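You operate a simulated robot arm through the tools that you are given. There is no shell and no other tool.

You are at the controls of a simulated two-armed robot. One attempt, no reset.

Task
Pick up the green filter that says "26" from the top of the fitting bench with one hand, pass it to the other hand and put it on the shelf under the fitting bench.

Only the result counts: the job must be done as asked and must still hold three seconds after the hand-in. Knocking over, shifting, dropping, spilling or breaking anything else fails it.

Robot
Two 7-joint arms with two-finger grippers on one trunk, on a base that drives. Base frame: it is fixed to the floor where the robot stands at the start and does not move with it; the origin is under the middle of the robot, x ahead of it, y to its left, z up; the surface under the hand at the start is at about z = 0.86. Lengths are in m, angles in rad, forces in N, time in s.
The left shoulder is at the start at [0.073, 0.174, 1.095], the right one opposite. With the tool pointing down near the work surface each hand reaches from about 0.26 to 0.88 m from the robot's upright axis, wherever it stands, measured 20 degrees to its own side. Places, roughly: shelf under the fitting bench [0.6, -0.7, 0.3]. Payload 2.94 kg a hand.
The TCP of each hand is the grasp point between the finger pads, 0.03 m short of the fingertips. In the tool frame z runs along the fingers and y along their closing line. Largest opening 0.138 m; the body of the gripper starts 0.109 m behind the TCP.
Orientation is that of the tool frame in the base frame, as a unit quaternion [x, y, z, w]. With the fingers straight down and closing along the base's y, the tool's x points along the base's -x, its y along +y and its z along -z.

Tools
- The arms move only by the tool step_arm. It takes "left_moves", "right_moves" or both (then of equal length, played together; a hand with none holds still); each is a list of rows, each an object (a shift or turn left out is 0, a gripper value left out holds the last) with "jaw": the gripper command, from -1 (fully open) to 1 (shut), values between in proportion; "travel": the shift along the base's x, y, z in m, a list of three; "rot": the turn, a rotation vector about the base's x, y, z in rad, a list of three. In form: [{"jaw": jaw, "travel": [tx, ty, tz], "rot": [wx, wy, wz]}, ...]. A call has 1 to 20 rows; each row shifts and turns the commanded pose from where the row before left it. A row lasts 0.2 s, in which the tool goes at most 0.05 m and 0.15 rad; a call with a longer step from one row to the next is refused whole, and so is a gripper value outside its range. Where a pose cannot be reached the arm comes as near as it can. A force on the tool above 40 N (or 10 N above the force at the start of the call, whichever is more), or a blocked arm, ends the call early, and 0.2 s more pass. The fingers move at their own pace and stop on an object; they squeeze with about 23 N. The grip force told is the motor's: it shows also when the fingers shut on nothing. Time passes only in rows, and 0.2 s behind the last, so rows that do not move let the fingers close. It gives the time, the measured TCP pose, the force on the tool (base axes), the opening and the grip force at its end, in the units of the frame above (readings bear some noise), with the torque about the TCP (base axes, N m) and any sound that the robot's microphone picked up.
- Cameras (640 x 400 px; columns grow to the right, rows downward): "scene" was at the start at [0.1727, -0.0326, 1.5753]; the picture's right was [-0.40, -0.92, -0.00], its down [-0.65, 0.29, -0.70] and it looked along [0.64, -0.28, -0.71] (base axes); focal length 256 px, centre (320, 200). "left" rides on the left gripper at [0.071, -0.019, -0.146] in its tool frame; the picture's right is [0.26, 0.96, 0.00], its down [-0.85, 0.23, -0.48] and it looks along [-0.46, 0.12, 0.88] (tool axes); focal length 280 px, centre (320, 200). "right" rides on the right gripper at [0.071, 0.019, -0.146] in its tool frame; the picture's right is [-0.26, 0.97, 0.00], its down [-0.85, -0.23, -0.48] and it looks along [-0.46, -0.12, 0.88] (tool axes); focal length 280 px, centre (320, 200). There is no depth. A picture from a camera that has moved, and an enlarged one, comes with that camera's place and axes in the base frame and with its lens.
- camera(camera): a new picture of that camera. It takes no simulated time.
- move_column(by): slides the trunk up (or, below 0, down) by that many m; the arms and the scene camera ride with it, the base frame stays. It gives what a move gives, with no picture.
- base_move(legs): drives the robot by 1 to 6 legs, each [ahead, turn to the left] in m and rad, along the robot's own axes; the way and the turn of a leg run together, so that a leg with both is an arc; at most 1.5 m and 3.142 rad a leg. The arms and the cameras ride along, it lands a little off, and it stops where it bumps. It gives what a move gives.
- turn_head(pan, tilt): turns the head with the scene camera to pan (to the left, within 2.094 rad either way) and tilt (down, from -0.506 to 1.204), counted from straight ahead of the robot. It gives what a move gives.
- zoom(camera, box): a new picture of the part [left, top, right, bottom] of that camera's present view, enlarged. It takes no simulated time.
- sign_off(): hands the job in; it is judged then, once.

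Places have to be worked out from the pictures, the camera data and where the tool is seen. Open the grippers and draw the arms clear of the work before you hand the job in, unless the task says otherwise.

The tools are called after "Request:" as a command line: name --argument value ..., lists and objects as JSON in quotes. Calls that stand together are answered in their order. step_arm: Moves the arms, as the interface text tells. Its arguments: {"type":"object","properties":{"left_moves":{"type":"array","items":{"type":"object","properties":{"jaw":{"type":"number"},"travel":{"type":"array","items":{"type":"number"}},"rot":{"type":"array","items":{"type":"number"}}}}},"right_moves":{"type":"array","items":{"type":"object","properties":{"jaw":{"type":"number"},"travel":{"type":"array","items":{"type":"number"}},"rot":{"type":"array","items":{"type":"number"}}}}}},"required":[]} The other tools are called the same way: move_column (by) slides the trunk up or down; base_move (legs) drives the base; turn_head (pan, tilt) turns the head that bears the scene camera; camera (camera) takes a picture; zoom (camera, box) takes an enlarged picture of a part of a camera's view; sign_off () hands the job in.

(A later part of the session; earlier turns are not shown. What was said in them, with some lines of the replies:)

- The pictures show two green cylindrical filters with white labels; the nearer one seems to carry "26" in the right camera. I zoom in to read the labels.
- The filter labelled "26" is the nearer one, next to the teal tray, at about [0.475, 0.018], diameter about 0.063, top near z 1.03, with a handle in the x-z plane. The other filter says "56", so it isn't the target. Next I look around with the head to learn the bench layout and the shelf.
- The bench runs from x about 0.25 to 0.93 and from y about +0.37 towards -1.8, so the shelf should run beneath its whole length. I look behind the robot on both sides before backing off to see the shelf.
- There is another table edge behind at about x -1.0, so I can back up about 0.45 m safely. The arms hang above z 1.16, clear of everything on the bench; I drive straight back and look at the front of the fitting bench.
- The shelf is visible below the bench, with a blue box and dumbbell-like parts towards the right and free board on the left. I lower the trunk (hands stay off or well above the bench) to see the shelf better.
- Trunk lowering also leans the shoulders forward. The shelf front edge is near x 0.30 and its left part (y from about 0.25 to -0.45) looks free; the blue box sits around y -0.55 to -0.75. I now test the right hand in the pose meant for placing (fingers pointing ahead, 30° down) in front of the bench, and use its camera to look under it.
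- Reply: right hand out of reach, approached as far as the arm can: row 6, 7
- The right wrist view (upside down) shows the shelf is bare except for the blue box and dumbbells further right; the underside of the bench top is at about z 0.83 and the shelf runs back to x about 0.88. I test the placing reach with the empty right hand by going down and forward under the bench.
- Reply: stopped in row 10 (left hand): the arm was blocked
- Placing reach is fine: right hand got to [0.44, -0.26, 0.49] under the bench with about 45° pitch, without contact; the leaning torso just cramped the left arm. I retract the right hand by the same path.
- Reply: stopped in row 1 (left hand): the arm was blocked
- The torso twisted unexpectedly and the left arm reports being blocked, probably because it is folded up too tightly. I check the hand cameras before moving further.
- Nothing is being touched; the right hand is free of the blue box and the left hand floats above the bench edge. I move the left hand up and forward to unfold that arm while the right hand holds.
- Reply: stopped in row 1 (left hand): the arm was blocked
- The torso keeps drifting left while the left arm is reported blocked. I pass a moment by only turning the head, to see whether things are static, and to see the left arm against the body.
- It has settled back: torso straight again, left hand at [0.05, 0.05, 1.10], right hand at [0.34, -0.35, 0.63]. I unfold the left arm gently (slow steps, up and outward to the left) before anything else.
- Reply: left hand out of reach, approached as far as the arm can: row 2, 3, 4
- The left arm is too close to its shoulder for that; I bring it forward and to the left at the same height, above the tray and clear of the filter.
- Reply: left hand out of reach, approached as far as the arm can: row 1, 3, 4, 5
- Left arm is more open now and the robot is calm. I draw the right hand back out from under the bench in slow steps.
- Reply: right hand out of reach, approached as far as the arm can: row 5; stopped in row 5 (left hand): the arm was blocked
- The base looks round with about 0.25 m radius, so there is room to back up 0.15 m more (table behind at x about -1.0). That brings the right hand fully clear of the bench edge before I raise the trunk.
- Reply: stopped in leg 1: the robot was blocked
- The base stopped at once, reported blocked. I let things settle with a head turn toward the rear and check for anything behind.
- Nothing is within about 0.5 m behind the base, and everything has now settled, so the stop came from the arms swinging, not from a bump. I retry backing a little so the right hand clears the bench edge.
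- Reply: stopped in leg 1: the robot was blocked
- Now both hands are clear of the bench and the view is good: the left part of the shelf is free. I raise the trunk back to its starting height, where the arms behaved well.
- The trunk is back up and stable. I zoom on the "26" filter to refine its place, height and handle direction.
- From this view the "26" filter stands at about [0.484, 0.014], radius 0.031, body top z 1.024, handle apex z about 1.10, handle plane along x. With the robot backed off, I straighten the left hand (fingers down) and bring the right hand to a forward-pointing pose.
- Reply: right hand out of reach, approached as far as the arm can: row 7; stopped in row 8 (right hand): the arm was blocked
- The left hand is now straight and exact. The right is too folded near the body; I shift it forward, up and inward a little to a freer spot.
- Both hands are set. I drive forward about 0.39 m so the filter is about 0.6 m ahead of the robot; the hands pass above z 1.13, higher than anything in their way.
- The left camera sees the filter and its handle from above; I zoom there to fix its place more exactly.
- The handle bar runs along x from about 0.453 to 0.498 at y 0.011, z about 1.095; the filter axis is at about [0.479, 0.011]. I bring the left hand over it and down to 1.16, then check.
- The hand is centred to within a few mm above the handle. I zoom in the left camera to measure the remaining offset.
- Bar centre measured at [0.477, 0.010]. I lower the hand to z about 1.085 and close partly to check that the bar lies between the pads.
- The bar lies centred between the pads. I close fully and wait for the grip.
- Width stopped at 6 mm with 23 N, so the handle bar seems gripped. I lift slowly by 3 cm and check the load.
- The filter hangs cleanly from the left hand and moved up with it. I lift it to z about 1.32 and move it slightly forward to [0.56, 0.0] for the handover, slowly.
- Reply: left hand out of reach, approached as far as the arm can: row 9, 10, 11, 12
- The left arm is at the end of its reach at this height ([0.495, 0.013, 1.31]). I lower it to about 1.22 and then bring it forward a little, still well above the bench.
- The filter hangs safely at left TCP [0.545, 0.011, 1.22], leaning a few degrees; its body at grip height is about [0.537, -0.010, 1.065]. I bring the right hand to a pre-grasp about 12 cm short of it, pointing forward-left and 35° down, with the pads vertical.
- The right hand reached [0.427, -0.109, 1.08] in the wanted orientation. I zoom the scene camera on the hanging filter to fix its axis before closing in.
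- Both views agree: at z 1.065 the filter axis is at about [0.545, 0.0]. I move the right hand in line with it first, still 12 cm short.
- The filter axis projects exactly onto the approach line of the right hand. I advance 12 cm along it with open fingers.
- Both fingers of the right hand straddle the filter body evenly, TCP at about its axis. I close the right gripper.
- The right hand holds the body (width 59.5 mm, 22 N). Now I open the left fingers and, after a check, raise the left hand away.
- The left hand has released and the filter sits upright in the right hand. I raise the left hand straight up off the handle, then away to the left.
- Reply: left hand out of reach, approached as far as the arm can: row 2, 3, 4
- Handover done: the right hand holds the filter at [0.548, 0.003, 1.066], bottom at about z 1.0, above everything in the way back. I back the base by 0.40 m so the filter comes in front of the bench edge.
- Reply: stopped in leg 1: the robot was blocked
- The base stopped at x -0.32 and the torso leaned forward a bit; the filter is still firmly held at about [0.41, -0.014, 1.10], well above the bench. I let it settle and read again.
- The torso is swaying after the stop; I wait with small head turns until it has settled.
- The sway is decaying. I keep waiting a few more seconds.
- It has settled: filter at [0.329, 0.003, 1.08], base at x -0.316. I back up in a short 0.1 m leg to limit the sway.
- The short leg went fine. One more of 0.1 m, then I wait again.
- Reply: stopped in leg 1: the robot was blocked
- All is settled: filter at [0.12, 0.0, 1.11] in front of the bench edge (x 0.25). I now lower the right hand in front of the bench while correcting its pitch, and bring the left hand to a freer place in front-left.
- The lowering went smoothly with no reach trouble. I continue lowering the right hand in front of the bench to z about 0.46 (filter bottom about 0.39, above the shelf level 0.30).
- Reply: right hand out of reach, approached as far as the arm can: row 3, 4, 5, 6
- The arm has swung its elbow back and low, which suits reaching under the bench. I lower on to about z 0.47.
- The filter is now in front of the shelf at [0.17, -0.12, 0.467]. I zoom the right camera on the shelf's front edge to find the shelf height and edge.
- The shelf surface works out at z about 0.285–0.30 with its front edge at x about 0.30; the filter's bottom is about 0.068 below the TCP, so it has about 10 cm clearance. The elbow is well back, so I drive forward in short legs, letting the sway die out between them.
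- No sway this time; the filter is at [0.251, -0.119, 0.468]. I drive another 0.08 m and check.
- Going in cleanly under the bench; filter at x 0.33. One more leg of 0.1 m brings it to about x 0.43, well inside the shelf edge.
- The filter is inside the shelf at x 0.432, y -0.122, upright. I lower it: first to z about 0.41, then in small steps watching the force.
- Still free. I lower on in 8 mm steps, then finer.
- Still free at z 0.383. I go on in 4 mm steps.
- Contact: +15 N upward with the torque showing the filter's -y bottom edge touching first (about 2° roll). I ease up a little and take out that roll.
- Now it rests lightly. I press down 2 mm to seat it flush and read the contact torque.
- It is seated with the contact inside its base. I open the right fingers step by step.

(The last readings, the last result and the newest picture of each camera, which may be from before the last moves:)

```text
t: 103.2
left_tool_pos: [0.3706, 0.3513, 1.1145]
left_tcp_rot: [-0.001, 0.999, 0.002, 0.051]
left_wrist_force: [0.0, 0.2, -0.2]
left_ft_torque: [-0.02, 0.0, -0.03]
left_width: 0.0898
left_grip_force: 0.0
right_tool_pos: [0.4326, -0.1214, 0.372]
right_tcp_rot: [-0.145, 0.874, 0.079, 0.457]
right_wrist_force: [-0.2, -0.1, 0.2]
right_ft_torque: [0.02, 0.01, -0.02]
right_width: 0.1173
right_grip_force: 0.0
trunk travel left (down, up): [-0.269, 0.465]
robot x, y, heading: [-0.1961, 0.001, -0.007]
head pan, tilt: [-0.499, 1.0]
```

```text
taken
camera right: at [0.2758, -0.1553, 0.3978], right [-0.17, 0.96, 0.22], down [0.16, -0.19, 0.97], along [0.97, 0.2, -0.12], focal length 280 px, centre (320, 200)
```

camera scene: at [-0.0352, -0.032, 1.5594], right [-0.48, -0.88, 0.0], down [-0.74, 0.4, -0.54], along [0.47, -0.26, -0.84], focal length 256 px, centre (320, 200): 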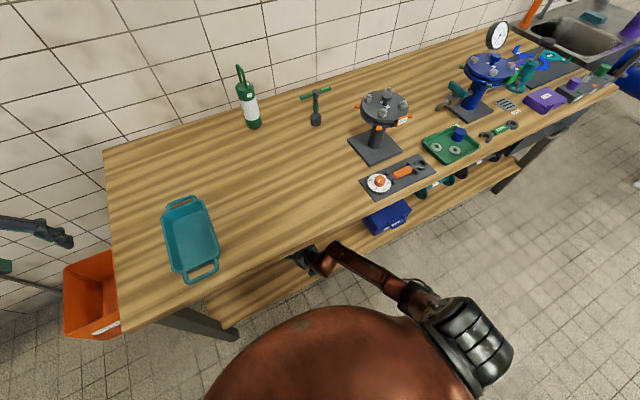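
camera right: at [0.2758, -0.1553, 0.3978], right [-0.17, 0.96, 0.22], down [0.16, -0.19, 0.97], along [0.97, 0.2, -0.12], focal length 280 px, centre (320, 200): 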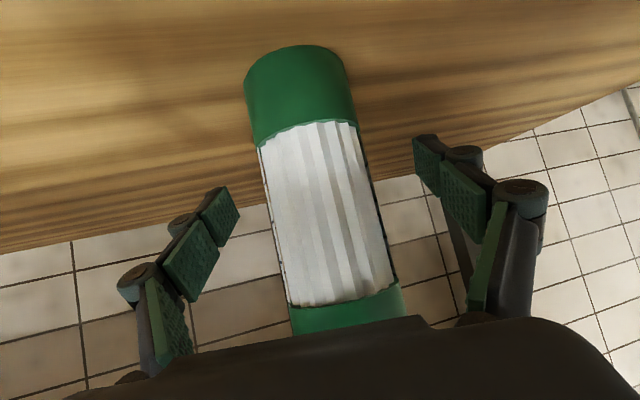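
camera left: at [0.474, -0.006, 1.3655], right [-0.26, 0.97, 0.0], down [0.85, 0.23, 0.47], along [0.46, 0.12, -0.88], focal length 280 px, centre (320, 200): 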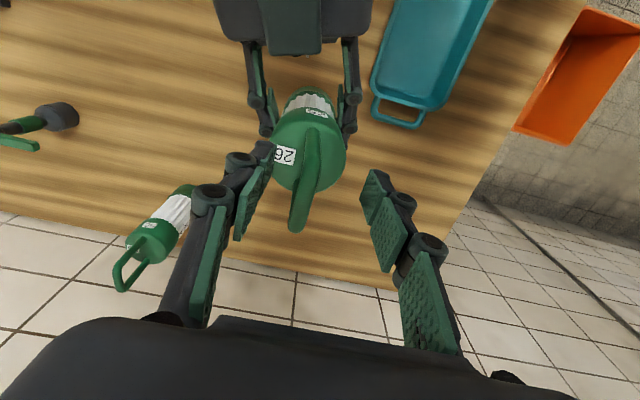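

The filter stands free on the shelf with even gaps to both fingers. I open fully and draw the right hand straight back along its approach line.

Request:
step_arm --right_moves '[{"jaw": -1}, {"jaw": -1}, {"travel": [-0.009, -0.0033, 0.0]}, {"travel": [-0.014, -0.005, 0.0]}, {"travel": [-0.019, -0.0066, 0.0]}, {"travel": [-0.019, -0.0066, 0.0]}, {"travel": [-0.019, -0.0066, 0.0]}, {"travel": [-0.019, -0.0066, 0.0]}]'

Request:
camera --camera "right"

```text
t: 105.0
left_tool_pos: [0.3694, 0.3519, 1.1151]
left_tcp_rot: [-0.001, 0.999, 0.003, 0.051]
left_wrist_force: [0.3, -0.5, 0.3]
left_ft_torque: [0.0, 0.0, 0.02]
left_width: 0.0898
left_grip_force: 0.1
right_tool_pos: [0.3339, -0.1605, 0.3703]
right_tcp_rot: [-0.145, 0.874, 0.086, 0.457]
right_wrist_force: [0.1, -0.6, 0.0]
right_ft_torque: [0.0, 0.03, 0.0]
right_width: 0.1378
right_grip_force: 0.1
right hand out of reach, approached as far as the arm can: row 8
trunk travel left (down, up): [-0.269, 0.465]
robot x, y, heading: [-0.1973, -0.001, 0.001]
head pan, tilt: [-0.499, 1.0]
```

```text
taken
camera right: at [0.1786, -0.1948, 0.3967], right [-0.18, 0.96, 0.23], down [0.17, -0.2, 0.96], along [0.97, 0.21, -0.13], focal length 280 px, centre (320, 200)
```

right: 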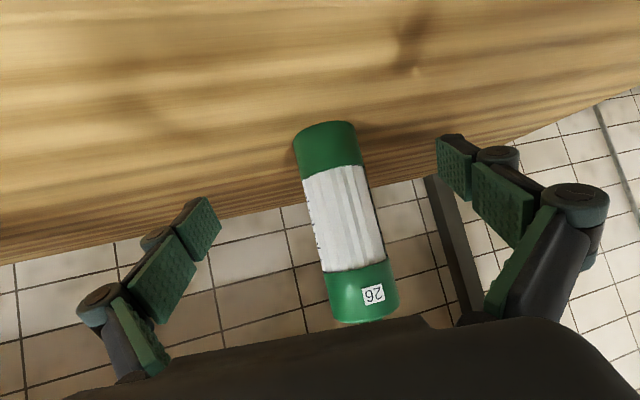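

The filter stands upright on the shelf and the right hand is clear of it. I back the base away in short legs so the hand leaves the space under the bench.

Request:
base_move --legs '[[-0.08, 0.0]]'

Request:
turn_head --pan 0.3 --tilt 0.9

Request:
turn_head --pan -0.3 --tilt 0.9

Request:
camera --camera "right"

```text
t: 106.1
left_tool_pos: [0.2876, 0.3528, 1.1166]
left_tcp_rot: [-0.002, 0.999, 0.003, 0.052]
left_wrist_force: [0.1, 0.2, 1.4]
left_ft_torque: [-0.03, -0.08, 0.0]
left_width: 0.0899
left_grip_force: 0.1
right_tool_pos: [0.254, -0.1593, 0.3704]
right_tcp_rot: [-0.146, 0.874, 0.086, 0.456]
right_wrist_force: [-0.4, 0.1, -0.1]
right_ft_torque: [0.0, 0.01, -0.05]
right_width: 0.1381
right_grip_force: 0.1
trunk travel left (down, up): [-0.269, 0.465]
robot x, y, heading: [-0.2775, 0.001, 0.003]
head pan, tilt: [-0.499, 1.0]
```

```text
t: 107.2
left_tool_pos: [0.2891, 0.3532, 1.1143]
left_tcp_rot: [-0.002, 0.999, 0.003, 0.053]
left_wrist_force: [0.3, 0.9, 0.0]
left_ft_torque: [0.0, -0.01, -0.01]
left_width: 0.09
left_grip_force: 0.2
right_tool_pos: [0.2541, -0.158, 0.3698]
right_tcp_rot: [-0.146, 0.874, 0.086, 0.456]
right_wrist_force: [-0.7, -0.1, -0.1]
right_ft_torque: [-0.02, -0.02, -0.02]
right_width: 0.1381
right_grip_force: 0.0
trunk travel left (down, up): [-0.269, 0.465]
robot x, y, heading: [-0.2768, 0.0024, 0.002]
head pan, tilt: [0.3, 0.901]
```

```text
t: 108.2
left_tool_pos: [0.2889, 0.3528, 1.1151]
left_tcp_rot: [-0.003, 0.999, 0.003, 0.052]
left_wrist_force: [0.7, 0.9, 0.1]
left_ft_torque: [0.01, 0.04, -0.05]
left_width: 0.0896
left_grip_force: 0.0
right_tool_pos: [0.2541, -0.1586, 0.3701]
right_tcp_rot: [-0.146, 0.874, 0.086, 0.455]
right_wrist_force: [-0.2, 1.3, -0.5]
right_ft_torque: [0.01, -0.02, 0.03]
right_width: 0.138
right_grip_force: 0.2
trunk travel left (down, up): [-0.269, 0.465]
robot x, y, heading: [-0.275, -0.0018, -0.003]
head pan, tilt: [-0.3, 0.901]
```

```text
taken
camera right: at [0.0979, -0.1942, 0.3963], right [-0.18, 0.96, 0.23], down [0.17, -0.2, 0.96], along [0.97, 0.21, -0.13], focal length 280 px, centre (320, 200)
```

right: 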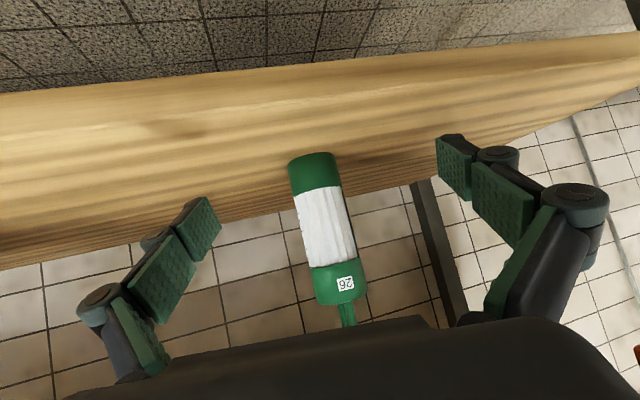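

The filter still stands upright. I back another 0.15 m in two short legs to draw both hands fully clear of the bench.

Request:
base_move --legs '[[-0.08, 0.0]]'

Request:
turn_head --pan 0.3 --tilt 0.85

Request:
turn_head --pan -0.3 --tilt 0.85

Request:
base_move --legs '[[-0.08, 0.0]]'

Request:
turn_head --pan 0.2 --tilt 0.85

Request:
turn_head --pan -0.2 --tilt 0.85

Request:
camera --camera "right"

Request:
camera --camera "scene"

```text
t: 109.2
left_tool_pos: [0.2077, 0.3532, 1.1167]
left_tcp_rot: [-0.003, 0.999, 0.002, 0.053]
left_wrist_force: [-1.2, -0.8, 0.1]
left_ft_torque: [0.0, -0.07, -0.01]
left_width: 0.0898
left_grip_force: 0.1
right_tool_pos: [0.1751, -0.1578, 0.3698]
right_tcp_rot: [-0.146, 0.874, 0.086, 0.456]
right_wrist_force: [0.6, 0.1, 0.4]
right_ft_torque: [-0.02, -0.02, -0.02]
right_width: 0.1383
right_grip_force: 0.0
trunk travel left (down, up): [-0.269, 0.465]
robot x, y, heading: [-0.3511, -0.0012, 0.005]
head pan, tilt: [-0.3, 0.901]
```

```text
t: 110.2
left_tool_pos: [0.2099, 0.3541, 1.1158]
left_tcp_rot: [-0.002, 0.999, 0.002, 0.052]
left_wrist_force: [-0.2, 0.9, 0.7]
left_ft_torque: [0.03, 0.01, 0.02]
left_width: 0.0896
left_grip_force: 0.0
right_tool_pos: [0.1756, -0.1585, 0.369]
right_tcp_rot: [-0.146, 0.874, 0.085, 0.455]
right_wrist_force: [-0.4, 0.8, 0.2]
right_ft_torque: [0.0, 0.04, -0.01]
right_width: 0.1381
right_grip_force: 0.0
trunk travel left (down, up): [-0.269, 0.465]
robot x, y, heading: [-0.3561, 0.0016, 0.001]
head pan, tilt: [0.3, 0.85]
```

```text
t: 111.2
left_tool_pos: [0.2099, 0.3534, 1.1157]
left_tcp_rot: [-0.002, 0.999, 0.003, 0.052]
left_wrist_force: [0.0, 0.0, 0.1]
left_ft_torque: [0.06, 0.02, 0.0]
left_width: 0.0892
left_grip_force: 0.2
right_tool_pos: [0.1754, -0.1575, 0.37]
right_tcp_rot: [-0.146, 0.874, 0.085, 0.455]
right_wrist_force: [-1.3, -0.9, 0.6]
right_ft_torque: [-0.03, 0.01, 0.0]
right_width: 0.1379
right_grip_force: 0.0
trunk travel left (down, up): [-0.269, 0.465]
robot x, y, heading: [-0.3564, -0.0014, -0.001]
head pan, tilt: [-0.3, 0.85]
```

```text
t: 112.3
left_tool_pos: [0.129, 0.3535, 1.1177]
left_tcp_rot: [-0.002, 0.999, 0.003, 0.054]
left_wrist_force: [-1.3, -0.6, 0.0]
left_ft_torque: [-0.02, -0.1, 0.04]
left_width: 0.0898
left_grip_force: 0.0
right_tool_pos: [0.0958, -0.1579, 0.371]
right_tcp_rot: [-0.147, 0.873, 0.086, 0.456]
right_wrist_force: [0.4, -0.1, 0.4]
right_ft_torque: [-0.02, 0.0, 0.0]
right_width: 0.1379
right_grip_force: 0.0
trunk travel left (down, up): [-0.269, 0.465]
robot x, y, heading: [-0.4327, -0.0011, 0.006]
head pan, tilt: [-0.3, 0.85]
```

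```text
t: 113.2
left_tool_pos: [0.1318, 0.3535, 1.116]
left_tcp_rot: [-0.002, 0.999, 0.002, 0.054]
left_wrist_force: [0.2, 0.0, -0.4]
left_ft_torque: [-0.05, 0.0, 0.0]
left_width: 0.0897
left_grip_force: 0.0
right_tool_pos: [0.0965, -0.1594, 0.3703]
right_tcp_rot: [-0.146, 0.874, 0.085, 0.455]
right_wrist_force: [-0.8, 0.8, -0.4]
right_ft_torque: [0.0, -0.04, -0.02]
right_width: 0.1382
right_grip_force: 0.2
trunk travel left (down, up): [-0.269, 0.465]
robot x, y, heading: [-0.4373, -0.0021, -0.001]
head pan, tilt: [0.201, 0.85]
```

```text
t: 114.1
left_tool_pos: [0.1314, 0.3535, 1.1156]
left_tcp_rot: [-0.003, 0.999, 0.002, 0.053]
left_wrist_force: [0.0, 0.7, -0.7]
left_ft_torque: [-0.01, 0.02, 0.0]
left_width: 0.0899
left_grip_force: 0.1
right_tool_pos: [0.096, -0.1584, 0.3697]
right_tcp_rot: [-0.146, 0.874, 0.086, 0.455]
right_wrist_force: [-0.7, -0.1, 0.6]
right_ft_torque: [0.01, 0.02, 0.01]
right_width: 0.1381
right_grip_force: 0.0
trunk travel left (down, up): [-0.269, 0.465]
robot x, y, heading: [-0.4314, -0.0009, 0.003]
head pan, tilt: [-0.201, 0.85]
```

```text
taken
camera right: at [-0.0597, -0.1939, 0.3961], right [-0.18, 0.96, 0.23], down [0.17, -0.2, 0.96], along [0.97, 0.21, -0.13], focal length 280 px, centre (320, 200)
```

right: 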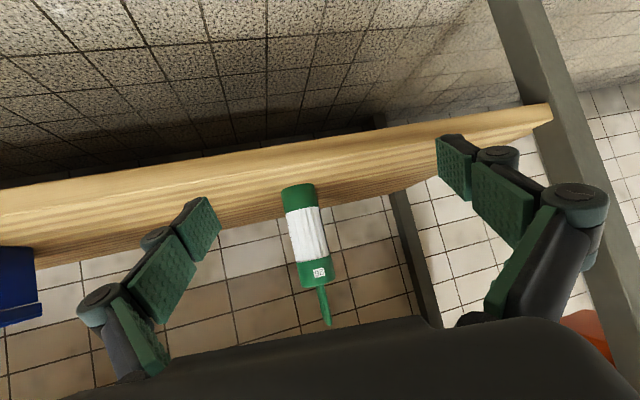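

```text
taken
camera scene: at [-0.2581, -0.0137, 1.5705], right [-0.2, -0.98, 0.0], down [-0.74, 0.15, -0.66], along [0.65, -0.13, -0.75], focal length 256 px, centre (320, 200)
```

scene: 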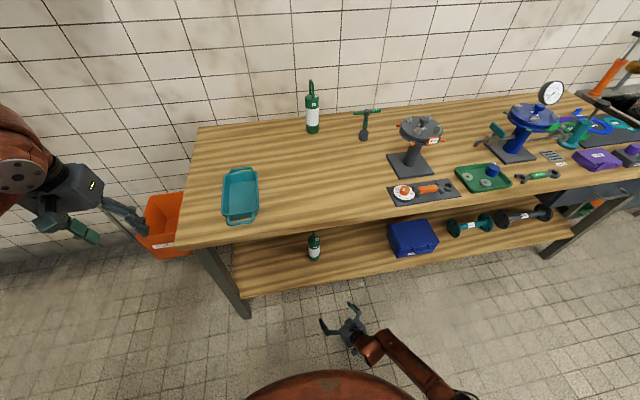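

The filter "26" stands upright on the shelf, all other items look undisturbed, and both hands are in front of the bench. I open the left gripper fully and take a last closer look.

Request:
step_arm --left_moves '[{"jaw": -1}, {"jaw": -1}, {"jaw": -1}, {"jaw": -1}, {"jaw": -1}]'

Request:
zoom --camera "scene" --box '[240, 200, 400, 300]'

Request:
zoom --camera "scene" --box '[180, 60, 500, 260]'

```text
t: 115.3
left_tool_pos: [0.1315, 0.3531, 1.1166]
left_tcp_rot: [-0.002, 0.999, 0.002, 0.053]
left_wrist_force: [0.5, 0.1, 0.5]
left_ft_torque: [-0.01, -0.01, -0.01]
left_width: 0.1382
left_grip_force: 0.1
right_tool_pos: [0.0962, -0.1577, 0.3692]
right_tcp_rot: [-0.146, 0.875, 0.086, 0.454]
right_wrist_force: [0.4, 0.2, -0.1]
right_ft_torque: [-0.03, -0.03, 0.03]
right_width: 0.1382
right_grip_force: 0.0
trunk travel left (down, up): [-0.269, 0.465]
robot x, y, heading: [-0.4343, 0.0029, 0.003]
head pan, tilt: [-0.201, 0.85]
```

```text
4.00 times, centred on (320, 250) of scene
camera zoom: at [-0.2582, -0.0138, 1.5705], right [-0.2, -0.98, 0.0], down [-0.74, 0.15, -0.66], along [0.65, -0.13, -0.75], focal length 1023 px, centre (320, 0)
```

zoom: 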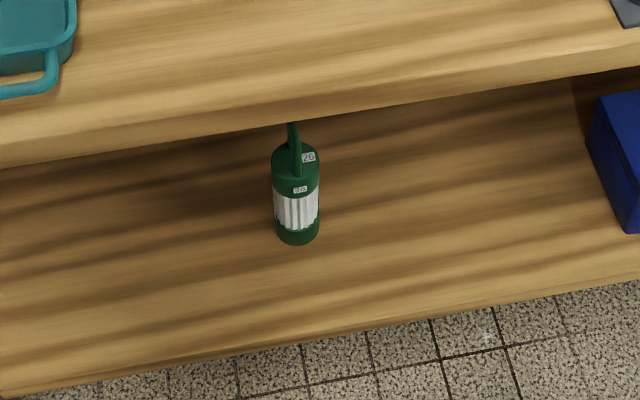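

```text
2.00 times, centred on (340, 160) of scene
camera zoom: at [-0.2582, -0.0138, 1.5705], right [-0.2, -0.98, 0.0], down [-0.74, 0.15, -0.66], along [0.65, -0.13, -0.75], focal length 512 px, centre (280, 280)
```

zoom: 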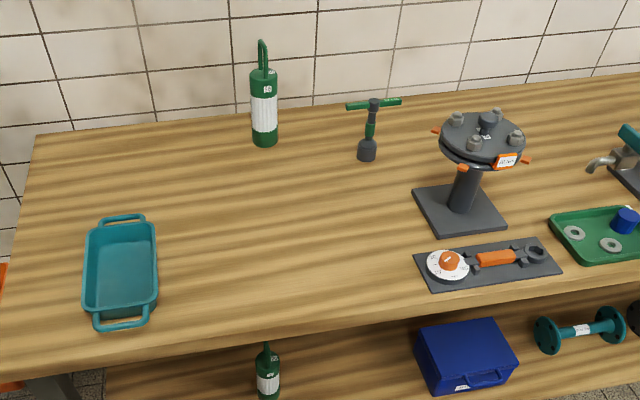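

The filter "26" stands upright well inside the shelf, everything else is in place, and both grippers are open and clear. I hand the job in.

Request:
sign_off

```text
The job is handed in.
```

The green filter "26" is standing upright on the shelf under the fitting bench, at about x 0.43, y -0.12. The job is handed in.

The left hand lifted it by its handle, and the right hand took it by the body above the bench. The right hand then set it on the empty left part of the shelf. The last pictures show it upright and everything else on the bench and shelf apparently where it was. Both grippers are open and drawn back in front of the bench.

The torso twisted and swayed at times and a few moves stopped early. I saw no sign that anything was touched, and the filter stayed gripped throughout.
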